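You operate a simulated robot arm through the tools that you are given. There is no shell and no other tool. Be economical: measure what you need, move in short steps, check, and stop when the job is done.

You run a simulated two-armed robot. Do the job below in one go: nothing can be reset, and whatever is moved stays where it is left.

Task
Serve the soup on the round black tray, lid off, with the teaspoon from the top drawer.
Fine: lid on the saucer, drawer shut, none spilt.

The check looks at the end state, three seconds after you hand in, the way a careful person would. Anything else that was tipped, shoved, dropped, spilled or broken makes it a failure. Lids that push on must go on centred and level and be pressed home; caps that screw on are set level and turned clockwise until they are tight.

Robot
Two 7-joint arms with fingered hands on one trunk, on a base that drives. Base frame: it is fixed to the floor where the robot stands at the start and does not move with it; the origin is under the middle of the robot, x ahead of it, y to its left, z up; the surface under the hand at the start is at about z = 0.91. Lengths are in m, angles in rad, forces in N, time in s.
The left shoulder is at the start at [0.07, 0.169, 1.218], the right one opposite. With the tool pointing down near the work surface each hand reaches from about 0.28 to 0.68 m from the robot's upright axis, wherever it stands, measured 20 degrees to its own side. Places, roughly: teal soup mug (16x12x8 cm) [0.4, 0.2, 0.9]; teaspoon (14x3x2 cm) [0.5, 0.1, 0.7]; top drawer of the oak base units [0.5, 0.2, 0.8]; well of the saucer [0.4, 0.5, 0.9]. Payload 3.4 kg a hand.
The tool frame of a hand sits at the grasp point between the pads (the TCP): z along the fingers, y along the line on which they close. The tips reach 0.023 m beyond it. The gripper opens to 0.116 m. The gripper's body begins 0.065 m behind the TCP. The gripper is a hand of 4 fingers: y runs from the thumb to the fingers, the wrist lies at [0, 0, -0.211] in the tool frame, and closing takes about 1.5 s.
Orientation is that of the tool frame in the base frame, as [roll, pitch, yaw] about the fixed x, y, z axes, in that order (R = Rz(yaw) Ry(pitch) Rx(roll)). With the fingers straight down and closing along the base's y, the tool's x points along the base's -x, its y along +y and its z along -z.

Tools
- The arms move only by the tool jog_arm. It takes "left_rows", "right_rows" or both (then of equal length, played together; a hand with none holds still); each is a list of rows, each a list of 6 numbers: the shift along the tool's x, y, z in m, then the turn, a rotation vector about the tool's x, y, z in rad. In form: [[dx, dy, dz, wx, wy, wz], ...]. A call has 1 to 10 rows; each row is the pose to reach, as a shift and turn from the pose commanded when the call began, along the tool's axes at that moment. "left_jaw" and "right_jaw" are, for a hand that has rows, the finger opening in m, from 0 to 0.116, set as the call begins (left out, the last holds). Rows are played at 5 a second. More than 0.05 m and 0.15 rad between two rows, or a gripper value outside its range, and nothing of the call is played. A pose out of reach is approached as far as the arm can. The call stops where the force on the tool passes 40 N (or 10 N more than at its start, if that is more) or the arm is blocked; 0.2 s more then pass. The fingers move at their own pace (about 0.153 m/s each) and stop on an object; they squeeze with about 27 N. The grip force told is the motor's: it shows also when the fingers shut on nothing. Time passes only in rows, and 0.2 s behind the last, so rows that repeat a pose let the fingers close. The reply holds the time, the measured pose of the TCP, the force on the tool along the base axes, the opening and the grip force, in the units named above and with some noise, with the torque about the TCP (base axes, N m) and any sound that the robot's microphone picked up.
- Cameras (640 x 400 px; columns grow to the right, rows downward): "scene" is now at [0.1237, 0.0319, 1.4318]; the picture's right is [0.39, -0.92, 0.00], its down [-0.67, -0.28, -0.69] and it looks along [0.63, 0.26, -0.73] (base axes); focal length 214 px, centre (320, 200). "left" rides on the left gripper at [-0.069, 0.001, -0.09] in its tool frame; the picture's right is [-0.01, -1.00, 0.00], its down [0.79, -0.01, -0.61] and it looks along [0.61, -0.01, 0.79] (tool axes); focal length 251 px, centre (320, 200). "right" rides on the right gripper at [0.068, 0.001, -0.09] in its tool frame; the picture's right is [-0.01, 1.00, 0.00], its down [-0.79, -0.01, -0.61] and it looks along [-0.61, -0.01, 0.80] (tool axes); focal length 251 px, centre (320, 200). There is no depth. A picture from a camera that has moved, and an enlarged one, comes with that camera's place and axes in the base frame and with its lens.
- camera(camera): a new picture of that camera. It takes no simulated time.
- raise_lower(by): slides the trunk up (or, below 0, down) by that many m; the arms and the scene camera ride with it, the base frame stays. It gives what a move gives, with no picture.
- roll_base(legs): drives the robot by 1 to 6 legs, each [ahead, left, turn to the left] in m, m and rad, along the robot's own axes; the way and the turn of a leg run together, so that a leg with both is an arc; at most 1.5 m and 3.142 rad a leg. The arms and the cameras ride along, it lands a little off, and it stops where it bumps. It gives what a move gives.
- set_fingers(finger1, finger2, finger3, thumb_bend, hand): sets how far each is bent, from 0 (flat) to 1 (curled in); at 0.3 the hand is open as for a grip, at 0.7 the pads meet at the TCP. One left out holds its place. A second passes; each finger stops where it meets its share of the squeeze, and holds until it gets a number again. A gripper value or a shape takes the hand back. It gives what a move gives, with no picture; readings hold the bend of each and the force on the fingers (four entries, about 0 where the hand has none), thumb and palm.
- set_grasp(shape, hand): the hand has 4 fingers and takes this shape, open, in about a second: jaw (thumb against the fingers, like two jaws); tri (thumb and two fingers); tip (a fingertip pinch); poke (one finger out to press); point (the index stretched); flat (the hand flat); cup (the hand cupped); fist (a fist). The gripper value then closes the fingers along that shape, each until it touches; the sizes above hold for jaw. It gives what a move gives, with no picture.
- pan_tilt(pan, tilt): turns the head with the scene camera to pan (to the left, within 1.501 rad either way) and tilt (down, from -0.506 to 1.204), counted from straight ahead of the robot. It gives what a move gives.
- inspect(camera, box): a new picture of the part [left, top, right, bottom] of that camera's present view, enlarged. It takes no simulated time.
- close_job(): hands the job in; it is judged then, once.

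Go step by step. Nothing tells you exact positions but the pictures and the camera data: compare them with the known pose of the tool, close in by small moves and look again before you grip or let go. The budget is 120 turns and 100 pictures, counting those below and the enlarged ones. Unless the task says otherwise, let go and move clear before handing in, and close with one line.

The tools are called as name(argument=value, ...) on one line, values as JSON. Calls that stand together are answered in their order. jog_arm: Moves the arms, as the interface text tells. Its arguments: {"type":"object","properties":{"left_rows":{"type":"array"},"left_jaw":{"type":"number"},"right_rows":{"type":"array"},"right_jaw":{"type":"number"}},"required":[]} The other tools are called the same way: raise_lower (by) slides the trunk up or down; set_grasp (shape, hand) gives the hand a shape; set_fingers (finger1, finger2, finger3, thumb_bend, hand) moves the fingers one by one; roll_base (legs) drives the base; pan_tilt (pan, tilt) turns the head that bears the scene camera; camera (camera) takes a picture; inspect (camera, box) takes an enlarged picture of a part of a camera's view; close_job () hands the job in.

At the start:

```text
time: 0.0
left_ee_pos: [0.4199, 0.3839, 1.2849]
left_orientation: [3.141, 0.001, -3.14]
left_force: [0.0, -0.3, -0.2]
left_torque: [-0.03, -0.01, 0.0]
left_opening: 0.1158
left_grip_force: 0.0
left_shape: jaw
left_bend: [0.3, 0.3, 0.3, 0.3]
left_finger forces: [0.0, 0.0, 0.0, 0.1, 0.0, 0.0]
right_ee_pos: [0.4721, 0.0163, 1.2847]
right_orientation: [3.141, 0.0, 3.141]
right_force: [0.0, -0.1, 0.2]
right_torque: [-0.02, -0.01, 0.01]
right_opening: 0.1159
right_grip_force: 0.2
right_shape: jaw
right_bend: [0.3, 0.3, 0.3, 0.3]
right_finger forces: [0.0, 0.0, 0.0, 0.1, 0.0, 0.0]
trunk travel left (down, up): [-0.725, 0.215]
robot x, y, heading: [-0.0017, 0.0049, -0.002]
head pan, tilt: [0.396, 0.813]
```

scene: 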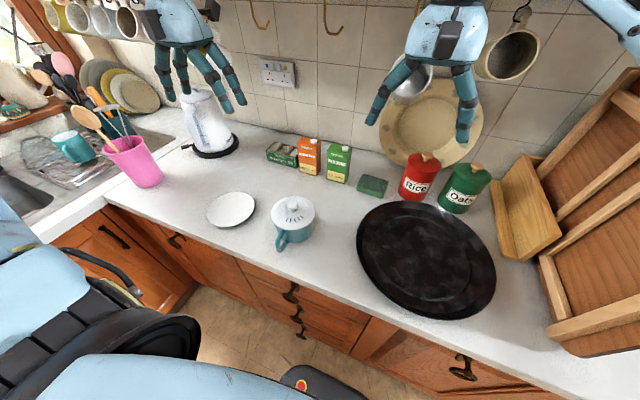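
right: 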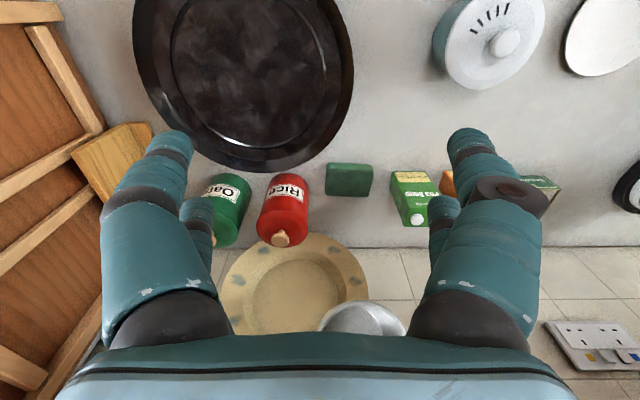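
left: 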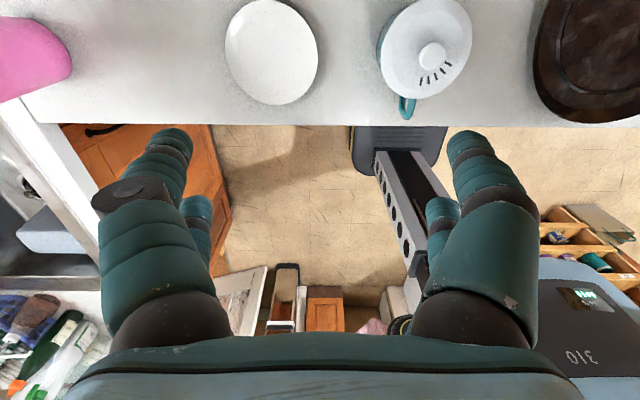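

I see the lidded teal mug near [0.45, 0.25], the saucer near [0.43, 0.46], the tray near [0.49, -0.12], and the drawer handles below the counter front near x≈0.3. First I'll look closer at the mug and the drawer.

inspect(camera="scene", box=[200, 160, 360, 260])

inspect(camera="scene", box=[220, 250, 380, 350])

inspect(camera="left", box=[340, 0, 500, 130])

```text
4.00 times, centred on (280, 210) of scene
camera zoom: at [0.1237, 0.0319, 1.4318], right [0.39, -0.92, 0.0], down [-0.67, -0.28, -0.69], along [0.63, 0.26, -0.73], focal length 858 px, centre (480, 160)
```

zoom: 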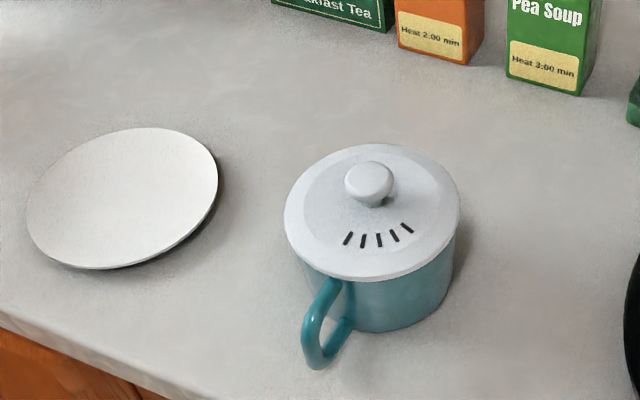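

```text
4.00 times, centred on (300, 300) of scene
camera zoom: at [0.1237, 0.0319, 1.4318], right [0.39, -0.92, 0.0], down [-0.67, -0.28, -0.69], along [0.63, 0.26, -0.73], focal length 858 px, centre (400, -200)
```

zoom: 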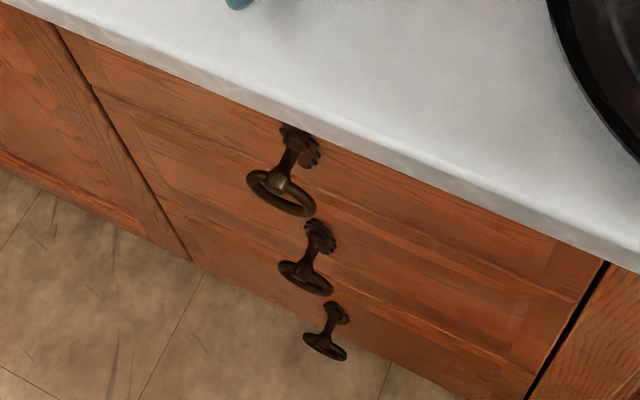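

```text
3.08 times, centred on (420, 65) of left
camera zoom: at [0.4886, 0.3848, 1.3748], right [0.01, -1.0, 0.0], down [-0.79, -0.01, 0.61], along [-0.61, -0.01, -0.79], focal length 774 px, centre (12, 615)
```

zoom: 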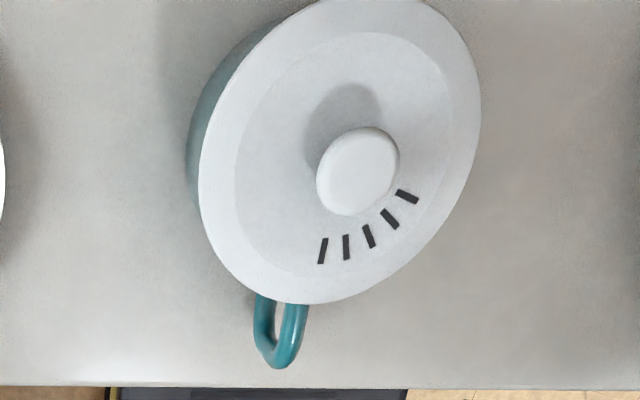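

Triangulating puts the lid knob at about [0.441, 0.242, 1.012]. I'll bring the left hand above it and look again before going lower.

jog_arm(left_rows=[[-0.004, -0.03, 0.025, 0, 0, 0], [-0.008, -0.06, 0.05, 0, 0, 0], [-0.013, -0.09, 0.08, 0, 0, 0], [-0.017, -0.12, 0.11, 0, 0, 0], [-0.021, -0.1425, 0.135, 0, 0, 0], [-0.021, -0.1425, 0.135, 0, 0, 0]])

camera(camera="left")

camera(camera="scene")

```text
time: 1.4
left_ee_pos: [0.4417, 0.2413, 1.1497]
left_orientation: [3.141, 0.0, 3.139]
left_force: [-0.6, 0.3, 0.2]
left_torque: [0.02, 0.02, 0.01]
left_opening: 0.116
left_grip_force: 0.1
left_shape: jaw
left_bend: [0.3, 0.3, 0.3, 0.3]
left_finger forces: [0.0, 0.0, 0.0, 0.0, 0.0, 0.1]
right_ee_pos: [0.4735, 0.0166, 1.2843]
right_orientation: [3.141, 0.001, 3.142]
right_force: [0.1, -1.0, -0.1]
right_torque: [0.0, -0.02, 0.04]
right_opening: 0.1161
right_grip_force: 0.1
right_shape: jaw
right_bend: [0.3, 0.3, 0.3, 0.3]
right_finger forces: [0.0, 0.1, 0.0, 0.1, 0.1, 0.0]
trunk travel left (down, up): [-0.725, 0.215]
robot x, y, heading: [0.0021, -0.002, -0.004]
head pan, tilt: [0.396, 0.813]
```

```text
93 pictures are left
camera left: at [0.5098, 0.2431, 1.2399], right [0.01, -1.0, 0.0], down [-0.8, -0.01, 0.61], along [-0.61, -0.01, -0.8], focal length 251 px, centre (320, 200)
```

left: 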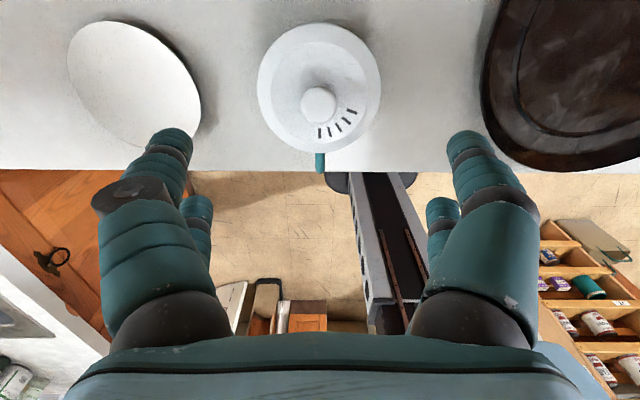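

```text
92 pictures are left
camera scene: at [0.1233, 0.0322, 1.4318], right [0.39, -0.92, 0.0], down [-0.67, -0.28, -0.69], along [0.63, 0.26, -0.73], focal length 214 px, centre (320, 200)
```

scene: 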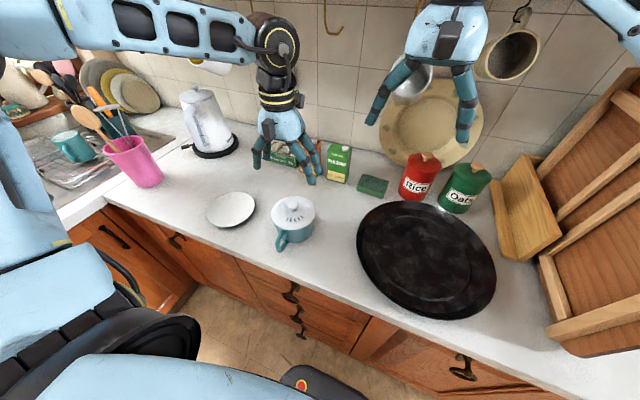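

The knob is directly under the left hand at about [0.443, 0.242], and the lid is about 0.113 m across. I'll narrow the jaws and go down to just above the lid.

jog_arm(left_rows=[[0, 0, 0.02, 0, 0, 0], [0, 0, 0.05, 0, 0, 0], [0, 0, 0.08, 0, 0, 0], [-0.001, 0.0005, 0.1, 0, 0, 0], [-0.001, 0.0005, 0.113, 0, 0, 0], [-0.001, 0.0005, 0.12, 0, 0, 0]], left_jaw=0.07)

inspect(camera="left", box=[200, 40, 440, 190])

inspect(camera="scene", box=[200, 140, 360, 260])

```text
time: 2.8
left_ee_pos: [0.4432, 0.2406, 1.0294]
left_orientation: [3.141, 0.0, 3.141]
left_force: [-0.6, 0.0, 0.6]
left_torque: [0.0, -0.02, 0.01]
left_opening: 0.0706
left_grip_force: 0.0
left_shape: jaw
left_bend: [0.71, 0.71, 0.71, 0.72]
left_finger forces: [0.1, 0.0, 0.0, 0.0, 0.0, 0.1]
right_ee_pos: [0.4734, 0.0162, 1.2838]
right_orientation: [-3.141, 0.0, 3.14]
right_force: [0.3, 0.3, -0.2]
right_torque: [-0.01, 0.02, 0.04]
right_opening: 0.1158
right_grip_force: 0.0
right_shape: jaw
right_bend: [0.3, 0.3, 0.3, 0.3]
right_finger forces: [0.0, 0.1, 0.1, 0.1, 0.0, 0.0]
trunk travel left (down, up): [-0.725, 0.215]
robot x, y, heading: [-0.0021, -0.0031, 0.004]
head pan, tilt: [0.396, 0.813]
```

```text
2.67 times, centred on (320, 115) of left
camera zoom: at [0.5109, 0.2425, 1.12], right [0.01, -1.0, 0.0], down [-0.79, -0.01, 0.61], along [-0.61, -0.01, -0.79], focal length 670 px, centre (320, 427)
```

zoom: 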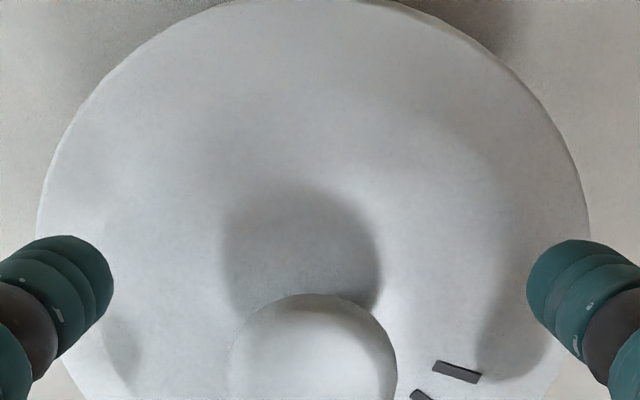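

```text
3.33 times, centred on (280, 200) of scene
camera zoom: at [0.1239, 0.0317, 1.4318], right [0.39, -0.92, 0.0], down [-0.67, -0.28, -0.69], along [0.63, 0.26, -0.73], focal length 715 px, centre (453, 200)
```

zoom: 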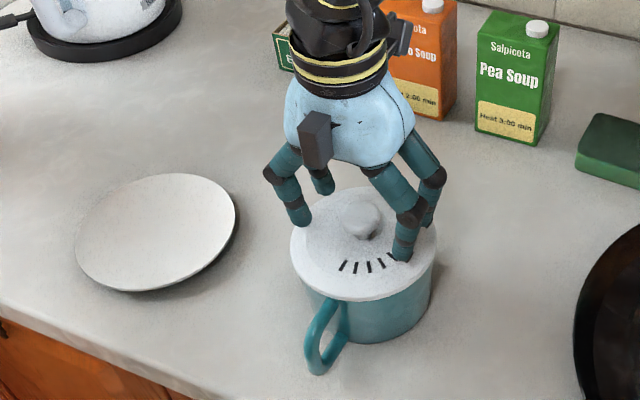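

The fingertips straddle the knob just above the lid. I'll go down a little further and close on the knob.

jog_arm(left_rows=[[0, 0.001, 0.004, 0, 0, 0], [0, 0.001, 0.008, 0, 0, 0], [0, 0.001, 0.011, 0, 0, 0]])

jog_arm(left_rows=[[0, 0, 0, 0, 0, 0], [0, 0, 0, 0, 0, 0], [0, 0, 0, 0, 0, 0], [0, 0, 0, 0, 0, 0], [0, 0, 0, 0, 0, 0], [0, 0, 0, 0, 0, 0], [0, 0, 0, 0, 0, 0]], left_jaw=0.015)

inspect(camera="scene", box=[200, 140, 360, 260])

```text
time: 3.6
left_ee_pos: [0.4424, 0.2432, 1.0177]
left_orientation: [3.142, -0.001, -3.141]
left_force: [0.0, 0.1, 0.7]
left_torque: [0.01, 0.0, 0.0]
left_opening: 0.0705
left_grip_force: 0.0
left_shape: jaw
left_bend: [0.71, 0.71, 0.71, 0.72]
left_finger forces: [0.2, 0.1, 0.1, 0.0, 0.0, 0.1]
right_ee_pos: [0.474, 0.0157, 1.285]
right_orientation: [-3.141, 0.001, -3.141]
right_force: [-0.1, 0.3, -0.6]
right_torque: [0.01, 0.02, -0.01]
right_opening: 0.1158
right_grip_force: 0.1
right_shape: jaw
right_bend: [0.3, 0.3, 0.3, 0.3]
right_finger forces: [0.1, 0.0, 0.1, 0.1, 0.1, 0.0]
trunk travel left (down, up): [-0.725, 0.215]
robot x, y, heading: [0.0006, 0.0001, 0.005]
head pan, tilt: [0.396, 0.813]
```

```text
time: 5.2
left_ee_pos: [0.4423, 0.2425, 1.0184]
left_orientation: [3.141, -0.001, -3.141]
left_force: [-0.2, 0.1, -1.1]
left_torque: [0.02, -0.05, -0.04]
left_opening: 0.0155
left_grip_force: 0.0
left_shape: jaw
left_bend: [0.72, 0.72, 0.72, 0.75]
left_finger forces: [0.0, 0.0, 0.0, 0.0, 0.1, 0.0]
right_ee_pos: [0.4735, 0.017, 1.2847]
right_orientation: [-3.141, 0.0, -3.141]
right_force: [-0.4, 0.0, 0.3]
right_torque: [0.0, 0.01, -0.01]
right_opening: 0.1159
right_grip_force: 0.2
right_shape: jaw
right_bend: [0.3, 0.3, 0.3, 0.3]
right_finger forces: [0.1, 0.0, 0.1, 0.0, 0.0, 0.0]
trunk travel left (down, up): [-0.725, 0.215]
robot x, y, heading: [0.002, -0.001, -0.003]
head pan, tilt: [0.396, 0.813]
```

```text
3.33 times, centred on (280, 200) of scene
camera zoom: at [0.1238, 0.0317, 1.4318], right [0.39, -0.92, 0.0], down [-0.67, -0.28, -0.69], along [0.63, 0.26, -0.73], focal length 715 px, centre (453, 200)
```

zoom: 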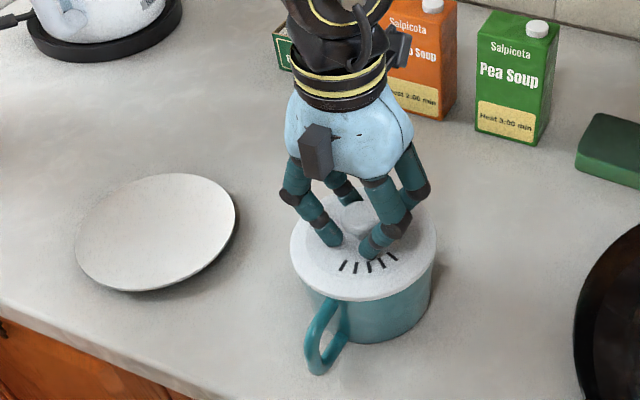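

The jaw reads 0.0155 with no grip force, so the knob may sit beside the front fingers. I'll look from the left camera.

camera(camera="left")

inspect(camera="scene", box=[265, 180, 321, 215])

```text
88 pictures are left
camera left: at [0.5106, 0.2438, 1.1091], right [0.01, -1.0, 0.0], down [-0.79, -0.01, 0.61], along [-0.61, -0.01, -0.79], focal length 251 px, centre (320, 200)
```

left: 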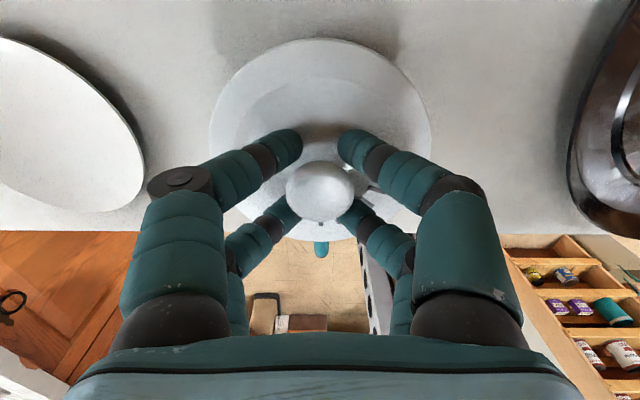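

```text
11.43 times, centred on (293, 198) of scene
camera zoom: at [0.1238, 0.0317, 1.4318], right [0.39, -0.92, 0.0], down [-0.67, -0.28, -0.69], along [0.63, 0.26, -0.73], focal length 2451 px, centre (629, 229)
```

zoom: 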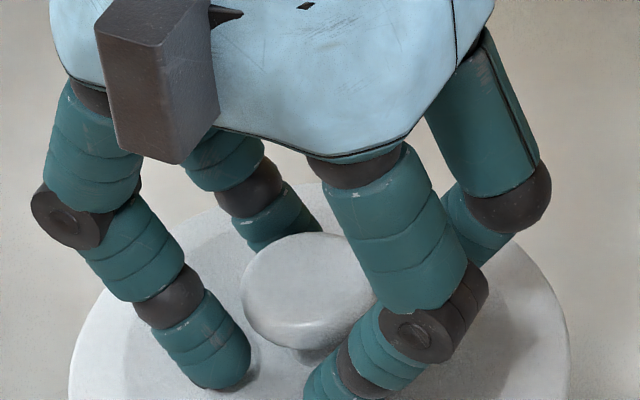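

The four fingers form two pairs that straddle the knob in x, so it sits in the gap between them. I'll open, rise and try the tri shape.

jog_arm(left_rows=[[0, 0, 0, 0, 0, 0], [0, 0, 0, 0, 0, 0], [0, 0, 0, 0, 0, 0], [0, 0, -0.03, 0, 0, 0], [0, 0, -0.07, 0, 0, 0]], left_jaw=0.08)

set_grasp(shape="tri", hand="left")

camera(camera="left")

inspect(camera="scene", box=[220, 120, 340, 220])

```text
time: 6.4
left_ee_pos: [0.4406, 0.2423, 1.09]
left_orientation: [3.141, 0.001, -3.141]
left_force: [-0.8, 1.2, 0.2]
left_torque: [0.02, -0.02, -0.02]
left_opening: 0.0794
left_grip_force: 0.0
left_shape: jaw
left_bend: [0.68, 0.68, 0.68, 0.67]
left_finger forces: [0.0, 0.0, 0.1, 0.0, 0.0, 0.0]
right_ee_pos: [0.4719, 0.0162, 1.2862]
right_orientation: [-3.141, -0.001, -3.141]
right_force: [0.0, 0.2, 0.4]
right_torque: [0.01, -0.01, -0.04]
right_opening: 0.116
right_grip_force: 0.1
right_shape: jaw
right_bend: [0.3, 0.3, 0.3, 0.3]
right_finger forces: [0.0, 0.0, 0.0, 0.0, 0.0, 0.0]
trunk travel left (down, up): [-0.725, 0.215]
robot x, y, heading: [0.0031, 0.0004, -0.002]
head pan, tilt: [0.396, 0.813]
```

```text
time: 7.3
left_ee_pos: [0.4411, 0.2422, 1.0889]
left_orientation: [3.141, -0.001, -3.141]
left_force: [0.0, 0.6, 0.3]
left_torque: [0.01, -0.01, 0.02]
left_opening: 0.1158
left_grip_force: 0.1
left_shape: tri
left_bend: [0.3, 0.3, 0.3, 0.3]
left_finger forces: [0.1, 0.0, 0.1, 0.0, 0.1, 0.0]
right_ee_pos: [0.4738, 0.0161, 1.2848]
right_orientation: [3.14, 0.001, -3.141]
right_force: [-0.7, -0.7, -0.6]
right_torque: [0.03, -0.02, -0.02]
right_opening: 0.116
right_grip_force: 0.1
right_shape: jaw
right_bend: [0.3, 0.3, 0.3, 0.3]
right_finger forces: [0.0, 0.1, 0.0, 0.0, 0.0, 0.0]
trunk travel left (down, up): [-0.725, 0.215]
robot x, y, heading: [0.0002, -0.0014, -0.005]
head pan, tilt: [0.396, 0.813]
```

```text
86 pictures are left
camera left: at [0.5105, 0.2444, 1.1784], right [0.01, -1.0, 0.0], down [-0.79, -0.01, 0.61], along [-0.61, -0.01, -0.79], focal length 251 px, centre (320, 200)
```

left: 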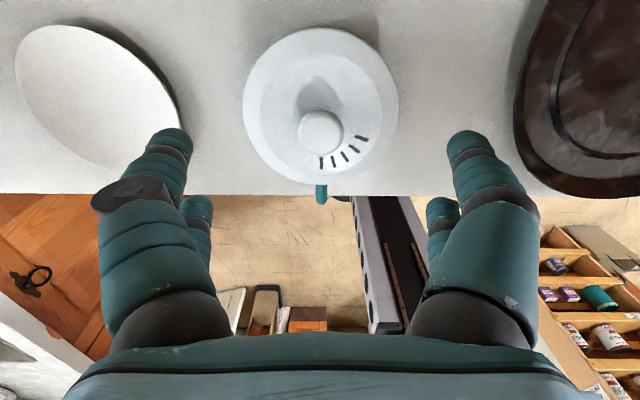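

```text
4.00 times, centred on (280, 170) of scene
camera zoom: at [0.124, 0.0318, 1.4318], right [0.39, -0.92, 0.0], down [-0.67, -0.28, -0.69], along [0.63, 0.26, -0.73], focal length 858 px, centre (480, 320)
```

zoom: 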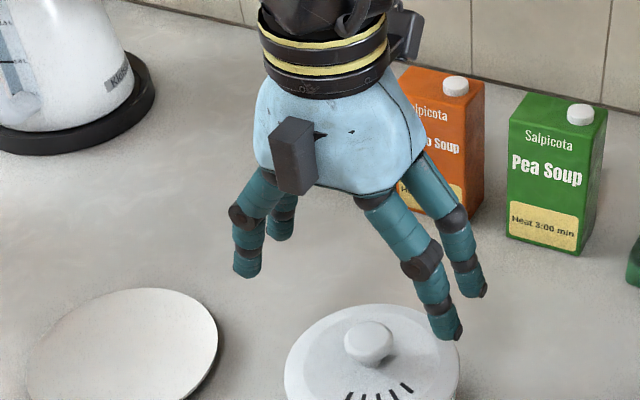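

The open shape looks the same as before, so I'll close it in the air to see how tri closes.

jog_arm(left_rows=[[0, 0, 0, 0, 0, 0], [0, 0, 0, 0, 0, 0], [0, 0, 0, 0, 0, 0], [0, 0, 0, 0, 0, 0], [0, 0, 0, 0, 0, 0]], left_jaw=0.0)

camera(camera="left")

set_grasp(shape="tip", hand="left")

jog_arm(left_rows=[[0, 0, 0, 0, 0, 0], [0, 0, 0, 0, 0, 0], [0, 0, 0, 0, 0, 0], [0, 0, 0, 0, 0, 0], [0, 0, 0, 0, 0, 0]], left_jaw=0.0)

camera(camera="left")

```text
time: 8.5
left_ee_pos: [0.4421, 0.2424, 1.0895]
left_orientation: [-3.141, 0.0, -3.14]
left_force: [0.4, -0.4, 0.6]
left_torque: [0.01, 0.01, -0.02]
left_opening: 0.0001
left_grip_force: 27.2
left_shape: tri
left_bend: [0.62, 0.62, 0.62, 0.62]
left_finger forces: [0.1, 0.0, 0.1, 0.0, 0.1, 0.1]
right_ee_pos: [0.4734, 0.0163, 1.2852]
right_orientation: [3.141, -0.001, -3.141]
right_force: [0.2, -0.9, -0.9]
right_torque: [0.01, 0.01, -0.01]
right_opening: 0.1158
right_grip_force: 0.0
right_shape: jaw
right_bend: [0.3, 0.3, 0.3, 0.3]
right_finger forces: [0.0, 0.0, 0.0, 0.0, 0.1, 0.0]
trunk travel left (down, up): [-0.725, 0.215]
robot x, y, heading: [0.0018, 0.0003, 0.001]
head pan, tilt: [0.396, 0.813]
```

```text
84 pictures are left
camera left: at [0.5103, 0.2443, 1.1788], right [0.01, -1.0, 0.0], down [-0.79, -0.01, 0.61], along [-0.61, -0.01, -0.79], focal length 251 px, centre (320, 200)
```

left: 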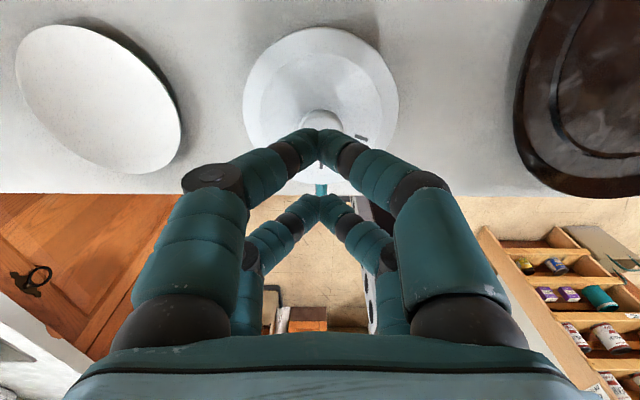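

```text
time: 9.4
left_ee_pos: [0.4411, 0.2427, 1.0893]
left_orientation: [3.142, -0.001, -3.141]
left_force: [-0.3, 0.4, 0.4]
left_torque: [0.02, -0.02, -0.01]
left_opening: 0.116
left_grip_force: 0.0
left_shape: tip
left_bend: [0.3, 0.3, 0.3, 0.3]
left_finger forces: [0.1, 0.0, 0.1, 0.0, 0.0, 0.0]
right_ee_pos: [0.4736, 0.0151, 1.2857]
right_orientation: [3.14, 0.0, -3.141]
right_force: [-0.5, 0.4, -0.2]
right_torque: [-0.01, 0.0, -0.01]
right_opening: 0.1158
right_grip_force: 0.1
right_shape: jaw
right_bend: [0.3, 0.3, 0.3, 0.3]
right_finger forces: [0.1, 0.0, 0.0, 0.0, 0.1, 0.0]
trunk travel left (down, up): [-0.725, 0.215]
robot x, y, heading: [-0.0034, -0.0003, 0.003]
head pan, tilt: [0.396, 0.813]
```

```text
time: 10.6
left_ee_pos: [0.441, 0.2425, 1.0889]
left_orientation: [-3.141, 0.0, 3.141]
left_force: [-0.7, -0.4, 0.1]
left_torque: [-0.02, 0.04, 0.0]
left_opening: 0.0
left_grip_force: 26.8
left_shape: tip
left_bend: [0.62, 0.62, 0.62, 0.62]
left_finger forces: [0.0, 0.0, 0.1, 0.1, 0.1, 0.1]
right_ee_pos: [0.4733, 0.0151, 1.285]
right_orientation: [3.141, -0.001, -3.14]
right_force: [0.1, 0.7, 0.8]
right_torque: [-0.03, -0.01, -0.04]
right_opening: 0.1159
right_grip_force: 0.0
right_shape: jaw
right_bend: [0.3, 0.3, 0.3, 0.3]
right_finger forces: [0.0, 0.0, 0.1, 0.0, 0.0, 0.0]
trunk travel left (down, up): [-0.725, 0.215]
robot x, y, heading: [0.0011, 0.0023, 0.0]
head pan, tilt: [0.396, 0.813]
```

```text
83 pictures are left
camera left: at [0.5103, 0.2443, 1.1788], right [0.01, -1.0, 0.0], down [-0.79, -0.01, 0.61], along [-0.61, -0.01, -0.79], focal length 251 px, centre (320, 200)
```

left: 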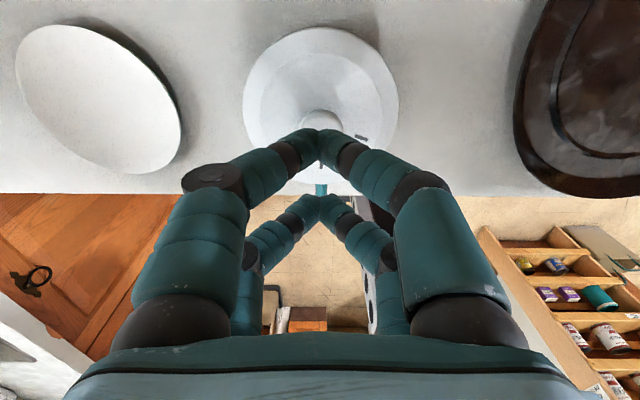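

All shapes close as two parallel finger pairs about ±0.019 m either side of the TCP in x. I'll shift the hand 0.019 m toward -x so the +x pair takes the knob.

set_grasp(shape="jaw", hand="left")

jog_arm(left_rows=[[0.017, 0, 0.0, 0, 0, 0], [0.017, 0, 0.02, 0, 0, 0], [0.017, 0, 0.045, 0, 0, 0], [0.017, 0, 0.06, 0, 0, 0], [0.017, 0, 0.068, 0, 0, 0], [0.017, 0, 0.071, 0, 0, 0]], left_jaw=0.07)

camera(camera="left")

```text
time: 11.5
left_ee_pos: [0.442, 0.243, 1.0888]
left_orientation: [3.141, 0.0, -3.14]
left_force: [0.1, -0.1, 0.1]
left_torque: [0.02, 0.02, 0.01]
left_opening: 0.1159
left_grip_force: 0.0
left_shape: jaw
left_bend: [0.3, 0.3, 0.3, 0.3]
left_finger forces: [0.1, 0.1, 0.0, 0.1, 0.1, 0.0]
right_ee_pos: [0.4722, 0.0156, 1.2854]
right_orientation: [-3.141, 0.0, 3.142]
right_force: [0.1, -0.1, -0.6]
right_torque: [0.01, 0.03, -0.01]
right_opening: 0.1159
right_grip_force: 0.0
right_shape: jaw
right_bend: [0.3, 0.3, 0.3, 0.3]
right_finger forces: [0.0, 0.0, 0.0, 0.1, 0.0, 0.0]
trunk travel left (down, up): [-0.725, 0.215]
robot x, y, heading: [0.0012, -0.0007, -0.003]
head pan, tilt: [0.396, 0.813]
```

```text
time: 12.9
left_ee_pos: [0.4245, 0.2418, 1.0184]
left_orientation: [-3.14, 0.0, 3.141]
left_force: [-0.8, -0.5, 0.5]
left_torque: [0.0, -0.01, -0.03]
left_opening: 0.0705
left_grip_force: 0.0
left_shape: jaw
left_bend: [0.71, 0.71, 0.71, 0.72]
left_finger forces: [0.0, 0.0, 0.0, 0.0, 0.1, 0.0]
right_ee_pos: [0.4736, 0.0156, 1.2836]
right_orientation: [3.14, 0.0, 3.141]
right_force: [-0.1, -0.1, 0.3]
right_torque: [-0.01, 0.01, 0.01]
right_opening: 0.1161
right_grip_force: 0.1
right_shape: jaw
right_bend: [0.3, 0.3, 0.3, 0.3]
right_finger forces: [0.1, 0.0, 0.0, 0.0, 0.0, 0.0]
trunk travel left (down, up): [-0.725, 0.215]
robot x, y, heading: [-0.0006, -0.0004, 0.005]
head pan, tilt: [0.396, 0.813]
```

```text
82 pictures are left
camera left: at [0.4939, 0.2437, 1.1077], right [0.01, -1.0, 0.0], down [-0.79, -0.01, 0.61], along [-0.61, -0.01, -0.79], focal length 251 px, centre (320, 200)
```

left: 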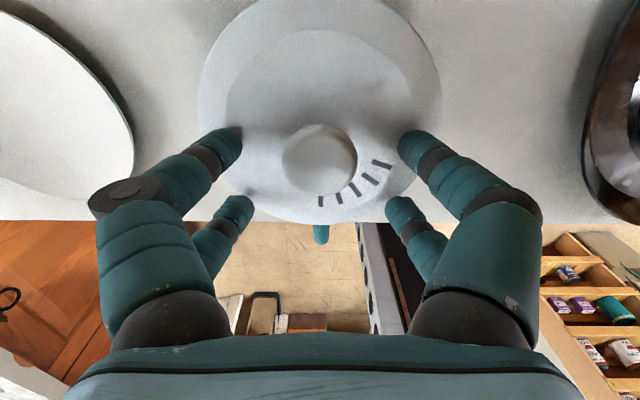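

The front pair is lined up with the knob, so I'll close on it.

jog_arm(left_rows=[[0, 0, 0, 0, 0, 0], [0, 0, 0, 0, 0, 0], [0, 0, 0, 0, 0, 0], [0, 0, 0, 0, 0, 0], [0, 0, 0, 0, 0, 0], [0, 0, 0, 0, 0, 0]], left_jaw=0.005)

camera(camera="left")

```text
time: 14.3
left_ee_pos: [0.4263, 0.2432, 1.0187]
left_orientation: [-3.141, 0.0, 3.14]
left_force: [0.1, 0.2, 2.0]
left_torque: [0.0, 0.08, 0.02]
left_opening: 0.0113
left_grip_force: 27.8
left_shape: jaw
left_bend: [0.73, 0.67, 0.67, 0.77]
left_finger forces: [31.5, 0.0, 0.0, 0.0, 31.0, 0.0]
right_ee_pos: [0.4736, 0.0155, 1.2846]
right_orientation: [-3.141, 0.0, -3.141]
right_force: [0.2, -1.0, 0.0]
right_torque: [-0.01, 0.0, 0.0]
right_opening: 0.1157
right_grip_force: 0.1
right_shape: jaw
right_bend: [0.3, 0.3, 0.3, 0.3]
right_finger forces: [0.0, 0.0, 0.0, 0.0, 0.0, 0.1]
trunk travel left (down, up): [-0.725, 0.215]
robot x, y, heading: [0.0002, -0.0023, -0.001]
head pan, tilt: [0.396, 0.813]
heard: snap
```

```text
81 pictures are left
camera left: at [0.4936, 0.2436, 1.1081], right [0.01, -1.0, 0.0], down [-0.79, -0.01, 0.61], along [-0.61, -0.01, -0.79], focal length 251 px, centre (320, 200)
```

left: 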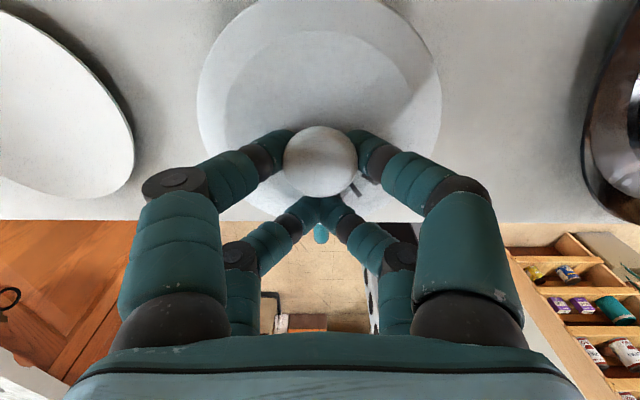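

The stem is gripped at 31 N, and I heard a "snap", probably the lid's seal releasing. I'll check the mug before lifting.

inspect(camera="scene", box=[255, 180, 335, 260])

```text
5.00 times, centred on (295, 220) of scene
camera zoom: at [0.1236, 0.0316, 1.4318], right [0.39, -0.92, 0.0], down [-0.67, -0.28, -0.69], along [0.63, 0.26, -0.73], focal length 1072 px, centre (445, 100)
```

zoom: 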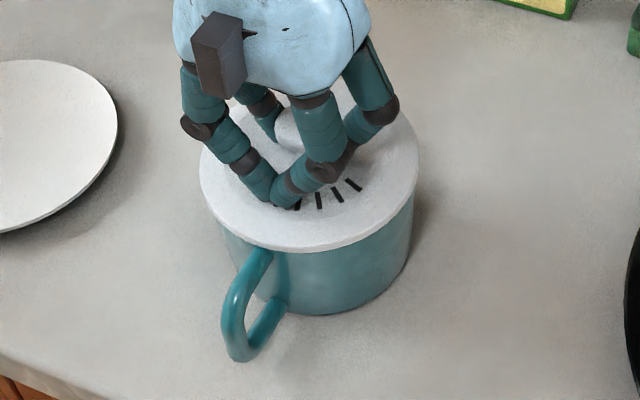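

The lid looks intact and level. I'll lift it slowly by 2 cm and check.

jog_arm(left_rows=[[0, 0, -0.003, 0, 0, 0], [0, 0, -0.006, 0, 0, 0], [0, 0, -0.01, 0, 0, 0], [0, 0, -0.015, 0, 0, 0], [0, 0, -0.02, 0, 0, 0]])

inspect(camera="scene", box=[255, 180, 335, 260])

```text
time: 15.5
left_ee_pos: [0.4244, 0.2426, 1.0382]
left_orientation: [3.141, 0.0, 3.141]
left_force: [0.3, -0.3, -0.7]
left_torque: [0.0, -0.02, -0.01]
left_opening: 0.0111
left_grip_force: 26.9
left_shape: jaw
left_bend: [0.73, 0.67, 0.67, 0.77]
left_finger forces: [32.6, 0.1, 0.0, 0.0, 32.1, 0.0]
right_ee_pos: [0.4733, 0.017, 1.2834]
right_orientation: [-3.141, 0.0, -3.141]
right_force: [-0.1, -0.3, 0.2]
right_torque: [0.05, -0.02, -0.03]
right_opening: 0.116
right_grip_force: 0.0
right_shape: jaw
right_bend: [0.3, 0.3, 0.3, 0.3]
right_finger forces: [0.0, 0.0, 0.1, 0.1, 0.1, 0.0]
trunk travel left (down, up): [-0.725, 0.215]
robot x, y, heading: [-0.0026, 0.0003, -0.0]
head pan, tilt: [0.396, 0.813]
```

```text
5.00 times, centred on (295, 220) of scene
camera zoom: at [0.1236, 0.0317, 1.4318], right [0.39, -0.92, 0.0], down [-0.67, -0.28, -0.69], along [0.63, 0.26, -0.73], focal length 1072 px, centre (445, 100)
```

zoom: 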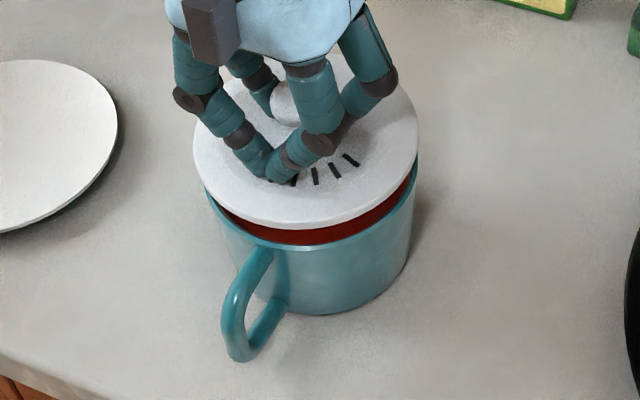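

The lid came off cleanly and level, and the soup is undisturbed. I'll raise it and carry it over the saucer at about [0.432, 0.458].

jog_arm(left_rows=[[0, 0, -0.02, 0, 0, 0], [0, 0, -0.045, 0, 0, 0], [0, 0, -0.06, 0, 0, 0], [0.002, 0.03, -0.06, 0, 0, 0], [0.004, 0.07, -0.06, 0, 0, 0], [0.006, 0.11, -0.06, 0, 0, 0], [0.008, 0.15, -0.06, 0, 0, 0], [0.01, 0.19, -0.06, 0, 0, 0], [0.01, 0.2155, -0.06, 0, 0, 0], [0.01, 0.2155, -0.06, 0, 0, 0]])

camera(camera="left")

camera(camera="scene")

```text
time: 17.7
left_ee_pos: [0.4154, 0.4583, 1.0978]
left_orientation: [3.141, 0.0, 3.14]
left_force: [-0.6, 0.6, -0.5]
left_torque: [-0.02, 0.02, -0.01]
left_opening: 0.0108
left_grip_force: 26.9
left_shape: jaw
left_bend: [0.74, 0.67, 0.67, 0.77]
left_finger forces: [35.8, 0.1, 0.0, 0.0, 35.4, 0.0]
right_ee_pos: [0.472, 0.0162, 1.2846]
right_orientation: [-3.141, 0.0, -3.141]
right_force: [-0.5, 0.7, -1.0]
right_torque: [-0.05, 0.03, -0.02]
right_opening: 0.1159
right_grip_force: 0.0
right_shape: jaw
right_bend: [0.3, 0.3, 0.3, 0.3]
right_finger forces: [0.0, 0.0, 0.1, 0.0, 0.0, 0.0]
trunk travel left (down, up): [-0.725, 0.215]
robot x, y, heading: [-0.0007, -0.004, 0.001]
head pan, tilt: [0.396, 0.813]
```

```text
78 pictures are left
camera left: at [0.4835, 0.4595, 1.1887], right [0.01, -1.0, 0.0], down [-0.79, -0.01, 0.61], along [-0.61, -0.01, -0.79], focal length 251 px, centre (320, 200)
```

left: 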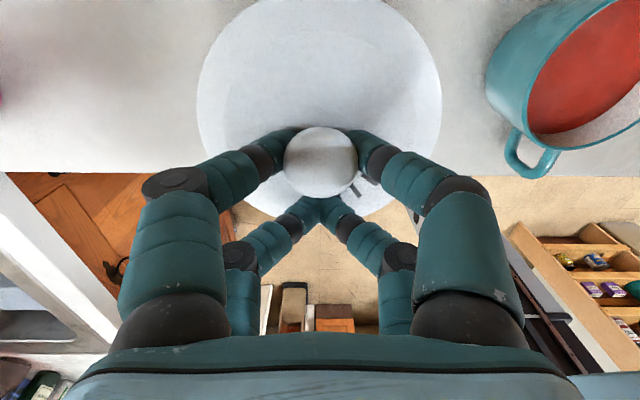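

```text
77 pictures are left
camera scene: at [0.1238, 0.0314, 1.4318], right [0.39, -0.92, 0.0], down [-0.67, -0.28, -0.69], along [0.63, 0.26, -0.73], focal length 214 px, centre (320, 200)
```

scene: 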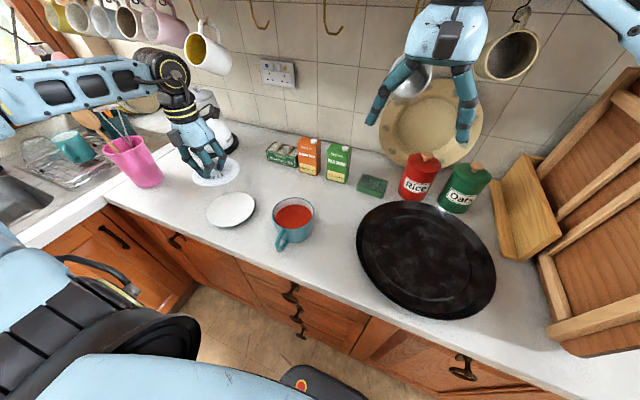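

The lid is over the saucer area. I'll lower to about 5 cm above it and check the alignment in the scene view.

jog_arm(left_rows=[[0, 0, 0.03, 0, 0, 0], [0, 0, 0.06, 0, 0, 0], [0, 0, 0.09, 0, 0, 0], [0, 0, 0.11, 0, 0, 0]])

inspect(camera="scene", box=[180, 150, 300, 250])

camera(camera="left")

```text
time: 18.7
left_ee_pos: [0.415, 0.4564, 0.9868]
left_orientation: [3.141, 0.002, 3.14]
left_force: [-0.2, 0.8, -0.7]
left_torque: [-0.01, 0.0, -0.01]
left_opening: 0.0109
left_grip_force: 26.4
left_shape: jaw
left_bend: [0.74, 0.67, 0.67, 0.77]
left_finger forces: [37.1, 0.1, 0.0, 0.1, 36.5, 0.1]
right_ee_pos: [0.4724, 0.0176, 1.2842]
right_orientation: [-3.141, -0.001, -3.141]
right_force: [0.1, -0.6, 0.0]
right_torque: [0.01, -0.01, -0.06]
right_opening: 0.1157
right_grip_force: 0.0
right_shape: jaw
right_bend: [0.3, 0.3, 0.3, 0.3]
right_finger forces: [0.0, 0.0, 0.0, 0.0, 0.0, 0.0]
trunk travel left (down, up): [-0.725, 0.215]
robot x, y, heading: [0.0025, 0.0015, 0.003]
head pan, tilt: [0.396, 0.813]
```

```text
4.00 times, centred on (240, 200) of scene
camera zoom: at [0.1242, 0.0322, 1.4318], right [0.39, -0.92, 0.0], down [-0.67, -0.28, -0.69], along [0.63, 0.26, -0.73], focal length 858 px, centre (640, 200)
```

zoom: 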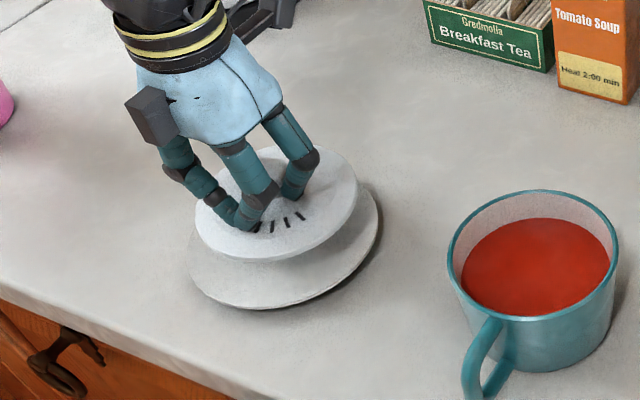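

```text
75 pictures are left
camera left: at [0.484, 0.4591, 1.077], right [0.01, -1.0, 0.0], down [-0.8, -0.01, 0.61], along [-0.61, -0.01, -0.8], focal length 251 px, centre (320, 200)
```

left: 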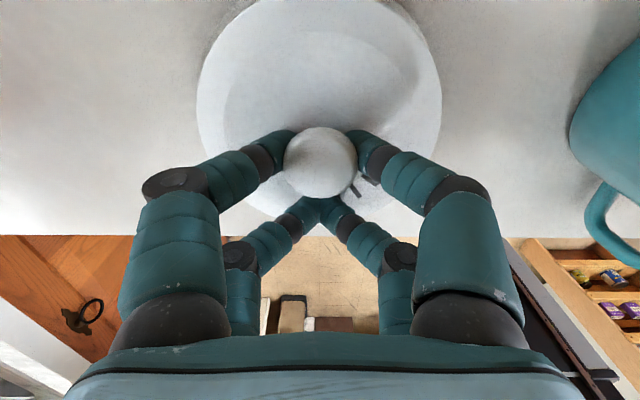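

The lid is nearly centred, needing only a few millimetres of correction. I'll lower it gently in small steps and watch the force.

jog_arm(left_rows=[[0.004, 0.003, 0.008, 0, 0, 0], [0.004, 0.003, 0.016, 0, 0, 0], [0.004, 0.003, 0.022, 0, 0, 0], [0.004, 0.003, 0.026, 0, 0, 0]])

inspect(camera="scene", box=[180, 150, 300, 250])

```text
time: 19.7
left_ee_pos: [0.4096, 0.4609, 0.9625]
left_orientation: [3.141, 0.001, -3.141]
left_force: [0.0, 0.7, 0.2]
left_torque: [0.02, -0.04, 0.0]
left_opening: 0.0111
left_grip_force: 26.9
left_shape: jaw
left_bend: [0.74, 0.67, 0.67, 0.77]
left_finger forces: [37.8, 0.0, 0.0, 0.1, 36.8, 0.0]
right_ee_pos: [0.4736, 0.0173, 1.2846]
right_orientation: [-3.141, 0.0, -3.14]
right_force: [0.1, 0.0, -0.7]
right_torque: [0.01, -0.01, -0.02]
right_opening: 0.116
right_grip_force: 0.0
right_shape: jaw
right_bend: [0.3, 0.3, 0.3, 0.3]
right_finger forces: [0.1, 0.0, 0.0, 0.0, 0.0, 0.1]
trunk travel left (down, up): [-0.725, 0.215]
robot x, y, heading: [0.0011, 0.001, -0.005]
head pan, tilt: [0.396, 0.813]
```

```text
4.00 times, centred on (240, 200) of scene
camera zoom: at [0.1237, 0.032, 1.4318], right [0.39, -0.92, 0.0], down [-0.67, -0.28, -0.69], along [0.63, 0.26, -0.73], focal length 858 px, centre (640, 200)
```

zoom: 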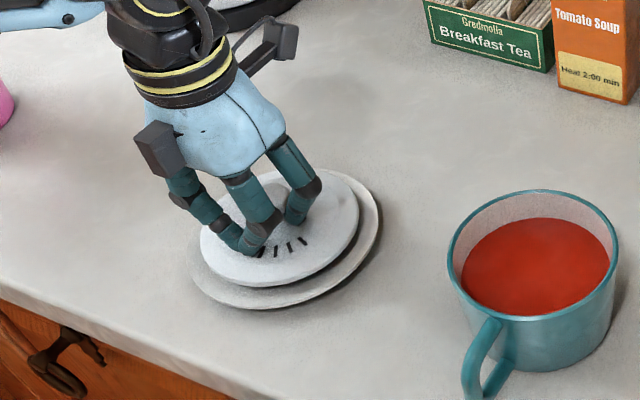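

The lid is well centred. I'll keep lowering in 2 mm steps until it touches.

jog_arm(left_rows=[[0, 0, 0.003, 0, 0, 0], [0, 0, 0.005, 0, 0, 0], [0, 0, 0.007, 0, 0, 0]])

jog_arm(left_rows=[[0, 0, 0.001, 0, 0, 0], [0, 0, 0.002, 0, 0, 0], [0, 0, 0.003, 0, 0, 0]])

inspect(camera="scene", box=[200, 170, 280, 235])

```text
time: 20.5
left_ee_pos: [0.4102, 0.4607, 0.9576]
left_orientation: [3.14, 0.003, 3.141]
left_force: [-0.3, 1.5, 13.9]
left_torque: [-0.19, 0.36, -0.02]
left_opening: 0.0115
left_grip_force: 26.9
left_shape: jaw
left_bend: [0.74, 0.68, 0.68, 0.77]
left_finger forces: [37.4, 0.0, 0.0, 0.0, 37.5, 0.0]
right_ee_pos: [0.4725, 0.0132, 1.2856]
right_orientation: [3.141, 0.001, 3.141]
right_force: [0.7, 0.1, 0.4]
right_torque: [-0.01, 0.0, 0.0]
right_opening: 0.1159
right_grip_force: 0.1
right_shape: jaw
right_bend: [0.3, 0.3, 0.3, 0.3]
right_finger forces: [0.0, 0.0, 0.0, 0.1, 0.0, 0.0]
trunk travel left (down, up): [-0.725, 0.215]
robot x, y, heading: [-0.0022, 0.0035, 0.007]
head pan, tilt: [0.396, 0.813]
```

```text
time: 21.3
left_ee_pos: [0.41, 0.4577, 0.9565]
left_orientation: [3.137, 0.006, -3.142]
left_force: [4.7, 6.3, 40.2]
left_torque: [-0.12, 0.78, -0.05]
left_opening: 0.012
left_grip_force: 26.7
left_shape: jaw
left_bend: [0.74, 0.7, 0.69, 0.78]
left_finger forces: [45.1, 0.0, 0.0, 0.1, 37.3, 0.0]
right_ee_pos: [0.4706, 0.0129, 1.2864]
right_orientation: [3.137, 0.003, 3.141]
right_force: [-0.3, -0.3, -0.6]
right_torque: [-0.03, 0.01, -0.01]
right_opening: 0.1158
right_grip_force: 0.1
right_shape: jaw
right_bend: [0.3, 0.3, 0.3, 0.3]
right_finger forces: [0.0, 0.0, 0.0, 0.0, 0.0, 0.0]
trunk travel left (down, up): [-0.725, 0.215]
robot x, y, heading: [-0.0013, -0.0014, 0.001]
head pan, tilt: [0.396, 0.813]
```

```text
6.15 times, centred on (240, 202) of scene
camera zoom: at [0.1199, 0.0274, 1.4326], right [0.39, -0.92, 0.0], down [-0.67, -0.28, -0.69], along [0.64, 0.27, -0.72], focal length 1320 px, centre (812, 185)
```

zoom: 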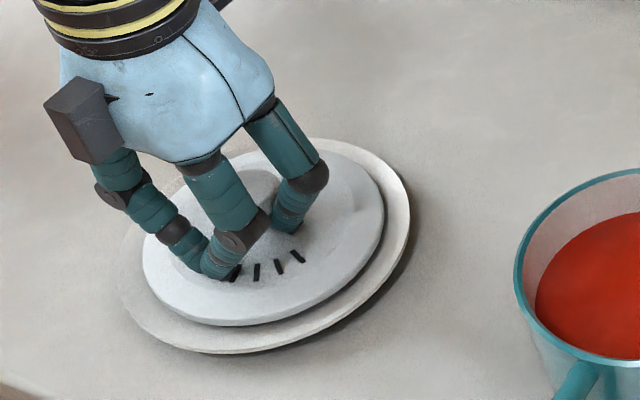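

It has contact, and I pressed a bit too hard. I'll relieve the pressure, then open.

jog_arm(left_rows=[[0, 0, -0.002, 0, 0, 0], [0, 0, -0.0035, 0, 0, 0], [0, 0, -0.0035, 0, 0, 0]])

```text
time: 22.1
left_ee_pos: [0.409, 0.4583, 0.9561]
left_orientation: [3.139, 0.001, 3.141]
left_force: [1.9, -2.1, 18.0]
left_torque: [-0.29, 0.4, 0.04]
left_opening: 0.0122
left_grip_force: 27.1
left_shape: jaw
left_bend: [0.74, 0.7, 0.69, 0.78]
left_finger forces: [43.4, 0.0, 0.0, 0.0, 40.5, 0.0]
right_ee_pos: [0.4715, 0.0142, 1.2848]
right_orientation: [3.139, 0.003, 3.14]
right_force: [-0.6, -0.2, -0.3]
right_torque: [0.01, -0.02, 0.01]
right_opening: 0.116
right_grip_force: 0.1
right_shape: jaw
right_bend: [0.3, 0.3, 0.3, 0.3]
right_finger forces: [0.0, 0.1, 0.0, 0.1, 0.1, 0.0]
trunk travel left (down, up): [-0.725, 0.215]
robot x, y, heading: [0.0005, -0.0028, 0.005]
head pan, tilt: [0.396, 0.813]
```

jog_arm(left_rows=[[0, 0, -0.001, 0, 0, 0], [0, 0, -0.0018, 0, 0, 0], [0, 0, -0.0018, 0, 0, 0]])

```text
time: 22.9
left_ee_pos: [0.4098, 0.4597, 0.9562]
left_orientation: [-3.141, -0.004, 3.141]
left_force: [-0.8, -1.1, 0.6]
left_torque: [-0.03, 0.1, -0.03]
left_opening: 0.0121
left_grip_force: 27.2
left_shape: jaw
left_bend: [0.74, 0.69, 0.69, 0.78]
left_finger forces: [42.1, 0.0, 0.0, 0.0, 39.8, 0.0]
right_ee_pos: [0.4727, 0.0152, 1.2834]
right_orientation: [3.141, 0.001, -3.142]
right_force: [-0.3, 0.5, 0.4]
right_torque: [-0.01, 0.02, 0.01]
right_opening: 0.1159
right_grip_force: 0.0
right_shape: jaw
right_bend: [0.3, 0.3, 0.3, 0.3]
right_finger forces: [0.0, 0.1, 0.0, 0.1, 0.0, 0.0]
trunk travel left (down, up): [-0.725, 0.215]
robot x, y, heading: [0.0007, -0.0009, -0.006]
head pan, tilt: [0.396, 0.813]
```

The contact force is back to about zero. I'll open and lift clear.

jog_arm(left_rows=[[0, 0, 0, 0, 0, 0], [0, 0, 0, 0, 0, 0], [0, 0, 0, 0, 0, 0], [0, 0, 0, 0, 0, 0], [0, 0, -0.02, 0, 0, 0], [0, 0, -0.06, 0, 0, 0], [0, 0, -0.1, 0, 0, 0], [0, 0, -0.14, 0, 0, 0], [0, 0, -0.17, 0, 0, 0]], left_jaw=0.075)

camera(camera="left")

camera(camera="scene")

inspect(camera="scene", box=[180, 170, 340, 270])

```text
time: 24.9
left_ee_pos: [0.4111, 0.4607, 1.1267]
left_orientation: [3.141, 0.0, 3.142]
left_force: [0.0, 0.3, 0.0]
left_torque: [0.04, -0.02, 0.01]
left_opening: 0.0747
left_grip_force: 0.0
left_shape: jaw
left_bend: [0.7, 0.7, 0.7, 0.7]
left_finger forces: [0.0, 0.1, 0.1, 0.0, 0.0, 0.0]
right_ee_pos: [0.4723, 0.0157, 1.284]
right_orientation: [-3.14, -0.001, -3.141]
right_force: [-0.5, 0.0, -0.4]
right_torque: [-0.02, -0.02, -0.02]
right_opening: 0.1161
right_grip_force: 0.1
right_shape: jaw
right_bend: [0.3, 0.3, 0.3, 0.3]
right_finger forces: [0.0, 0.0, 0.1, 0.0, 0.0, 0.1]
trunk travel left (down, up): [-0.725, 0.215]
robot x, y, heading: [-0.0012, 0.0007, -0.001]
head pan, tilt: [0.396, 0.813]
```

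```text
72 pictures are left
camera left: at [0.4798, 0.4615, 1.2172], right [0.01, -1.0, 0.0], down [-0.79, -0.01, 0.61], along [-0.61, -0.01, -0.79], focal length 251 px, centre (320, 200)
```

left: 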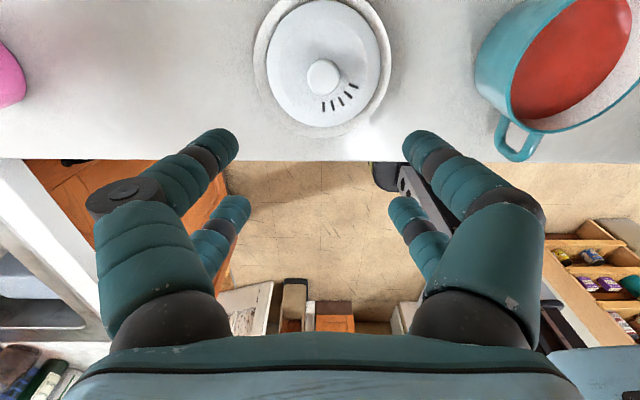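

```text
71 pictures are left
camera scene: at [0.1234, 0.0312, 1.4318], right [0.39, -0.92, 0.0], down [-0.67, -0.28, -0.69], along [0.63, 0.27, -0.73], focal length 214 px, centre (320, 200)
```

scene: 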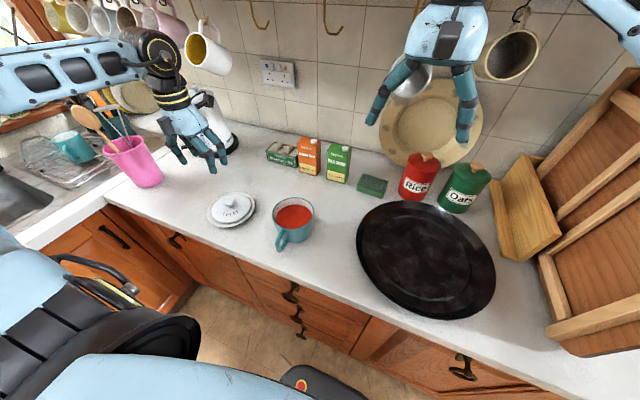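

```text
4.00 times, centred on (260, 220) of scene
camera zoom: at [0.1234, 0.0312, 1.4318], right [0.39, -0.92, 0.0], down [-0.67, -0.28, -0.69], along [0.63, 0.27, -0.73], focal length 858 px, centre (560, 120)
```

zoom: 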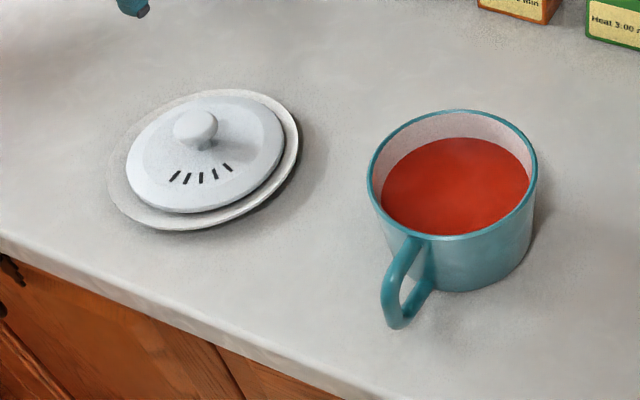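

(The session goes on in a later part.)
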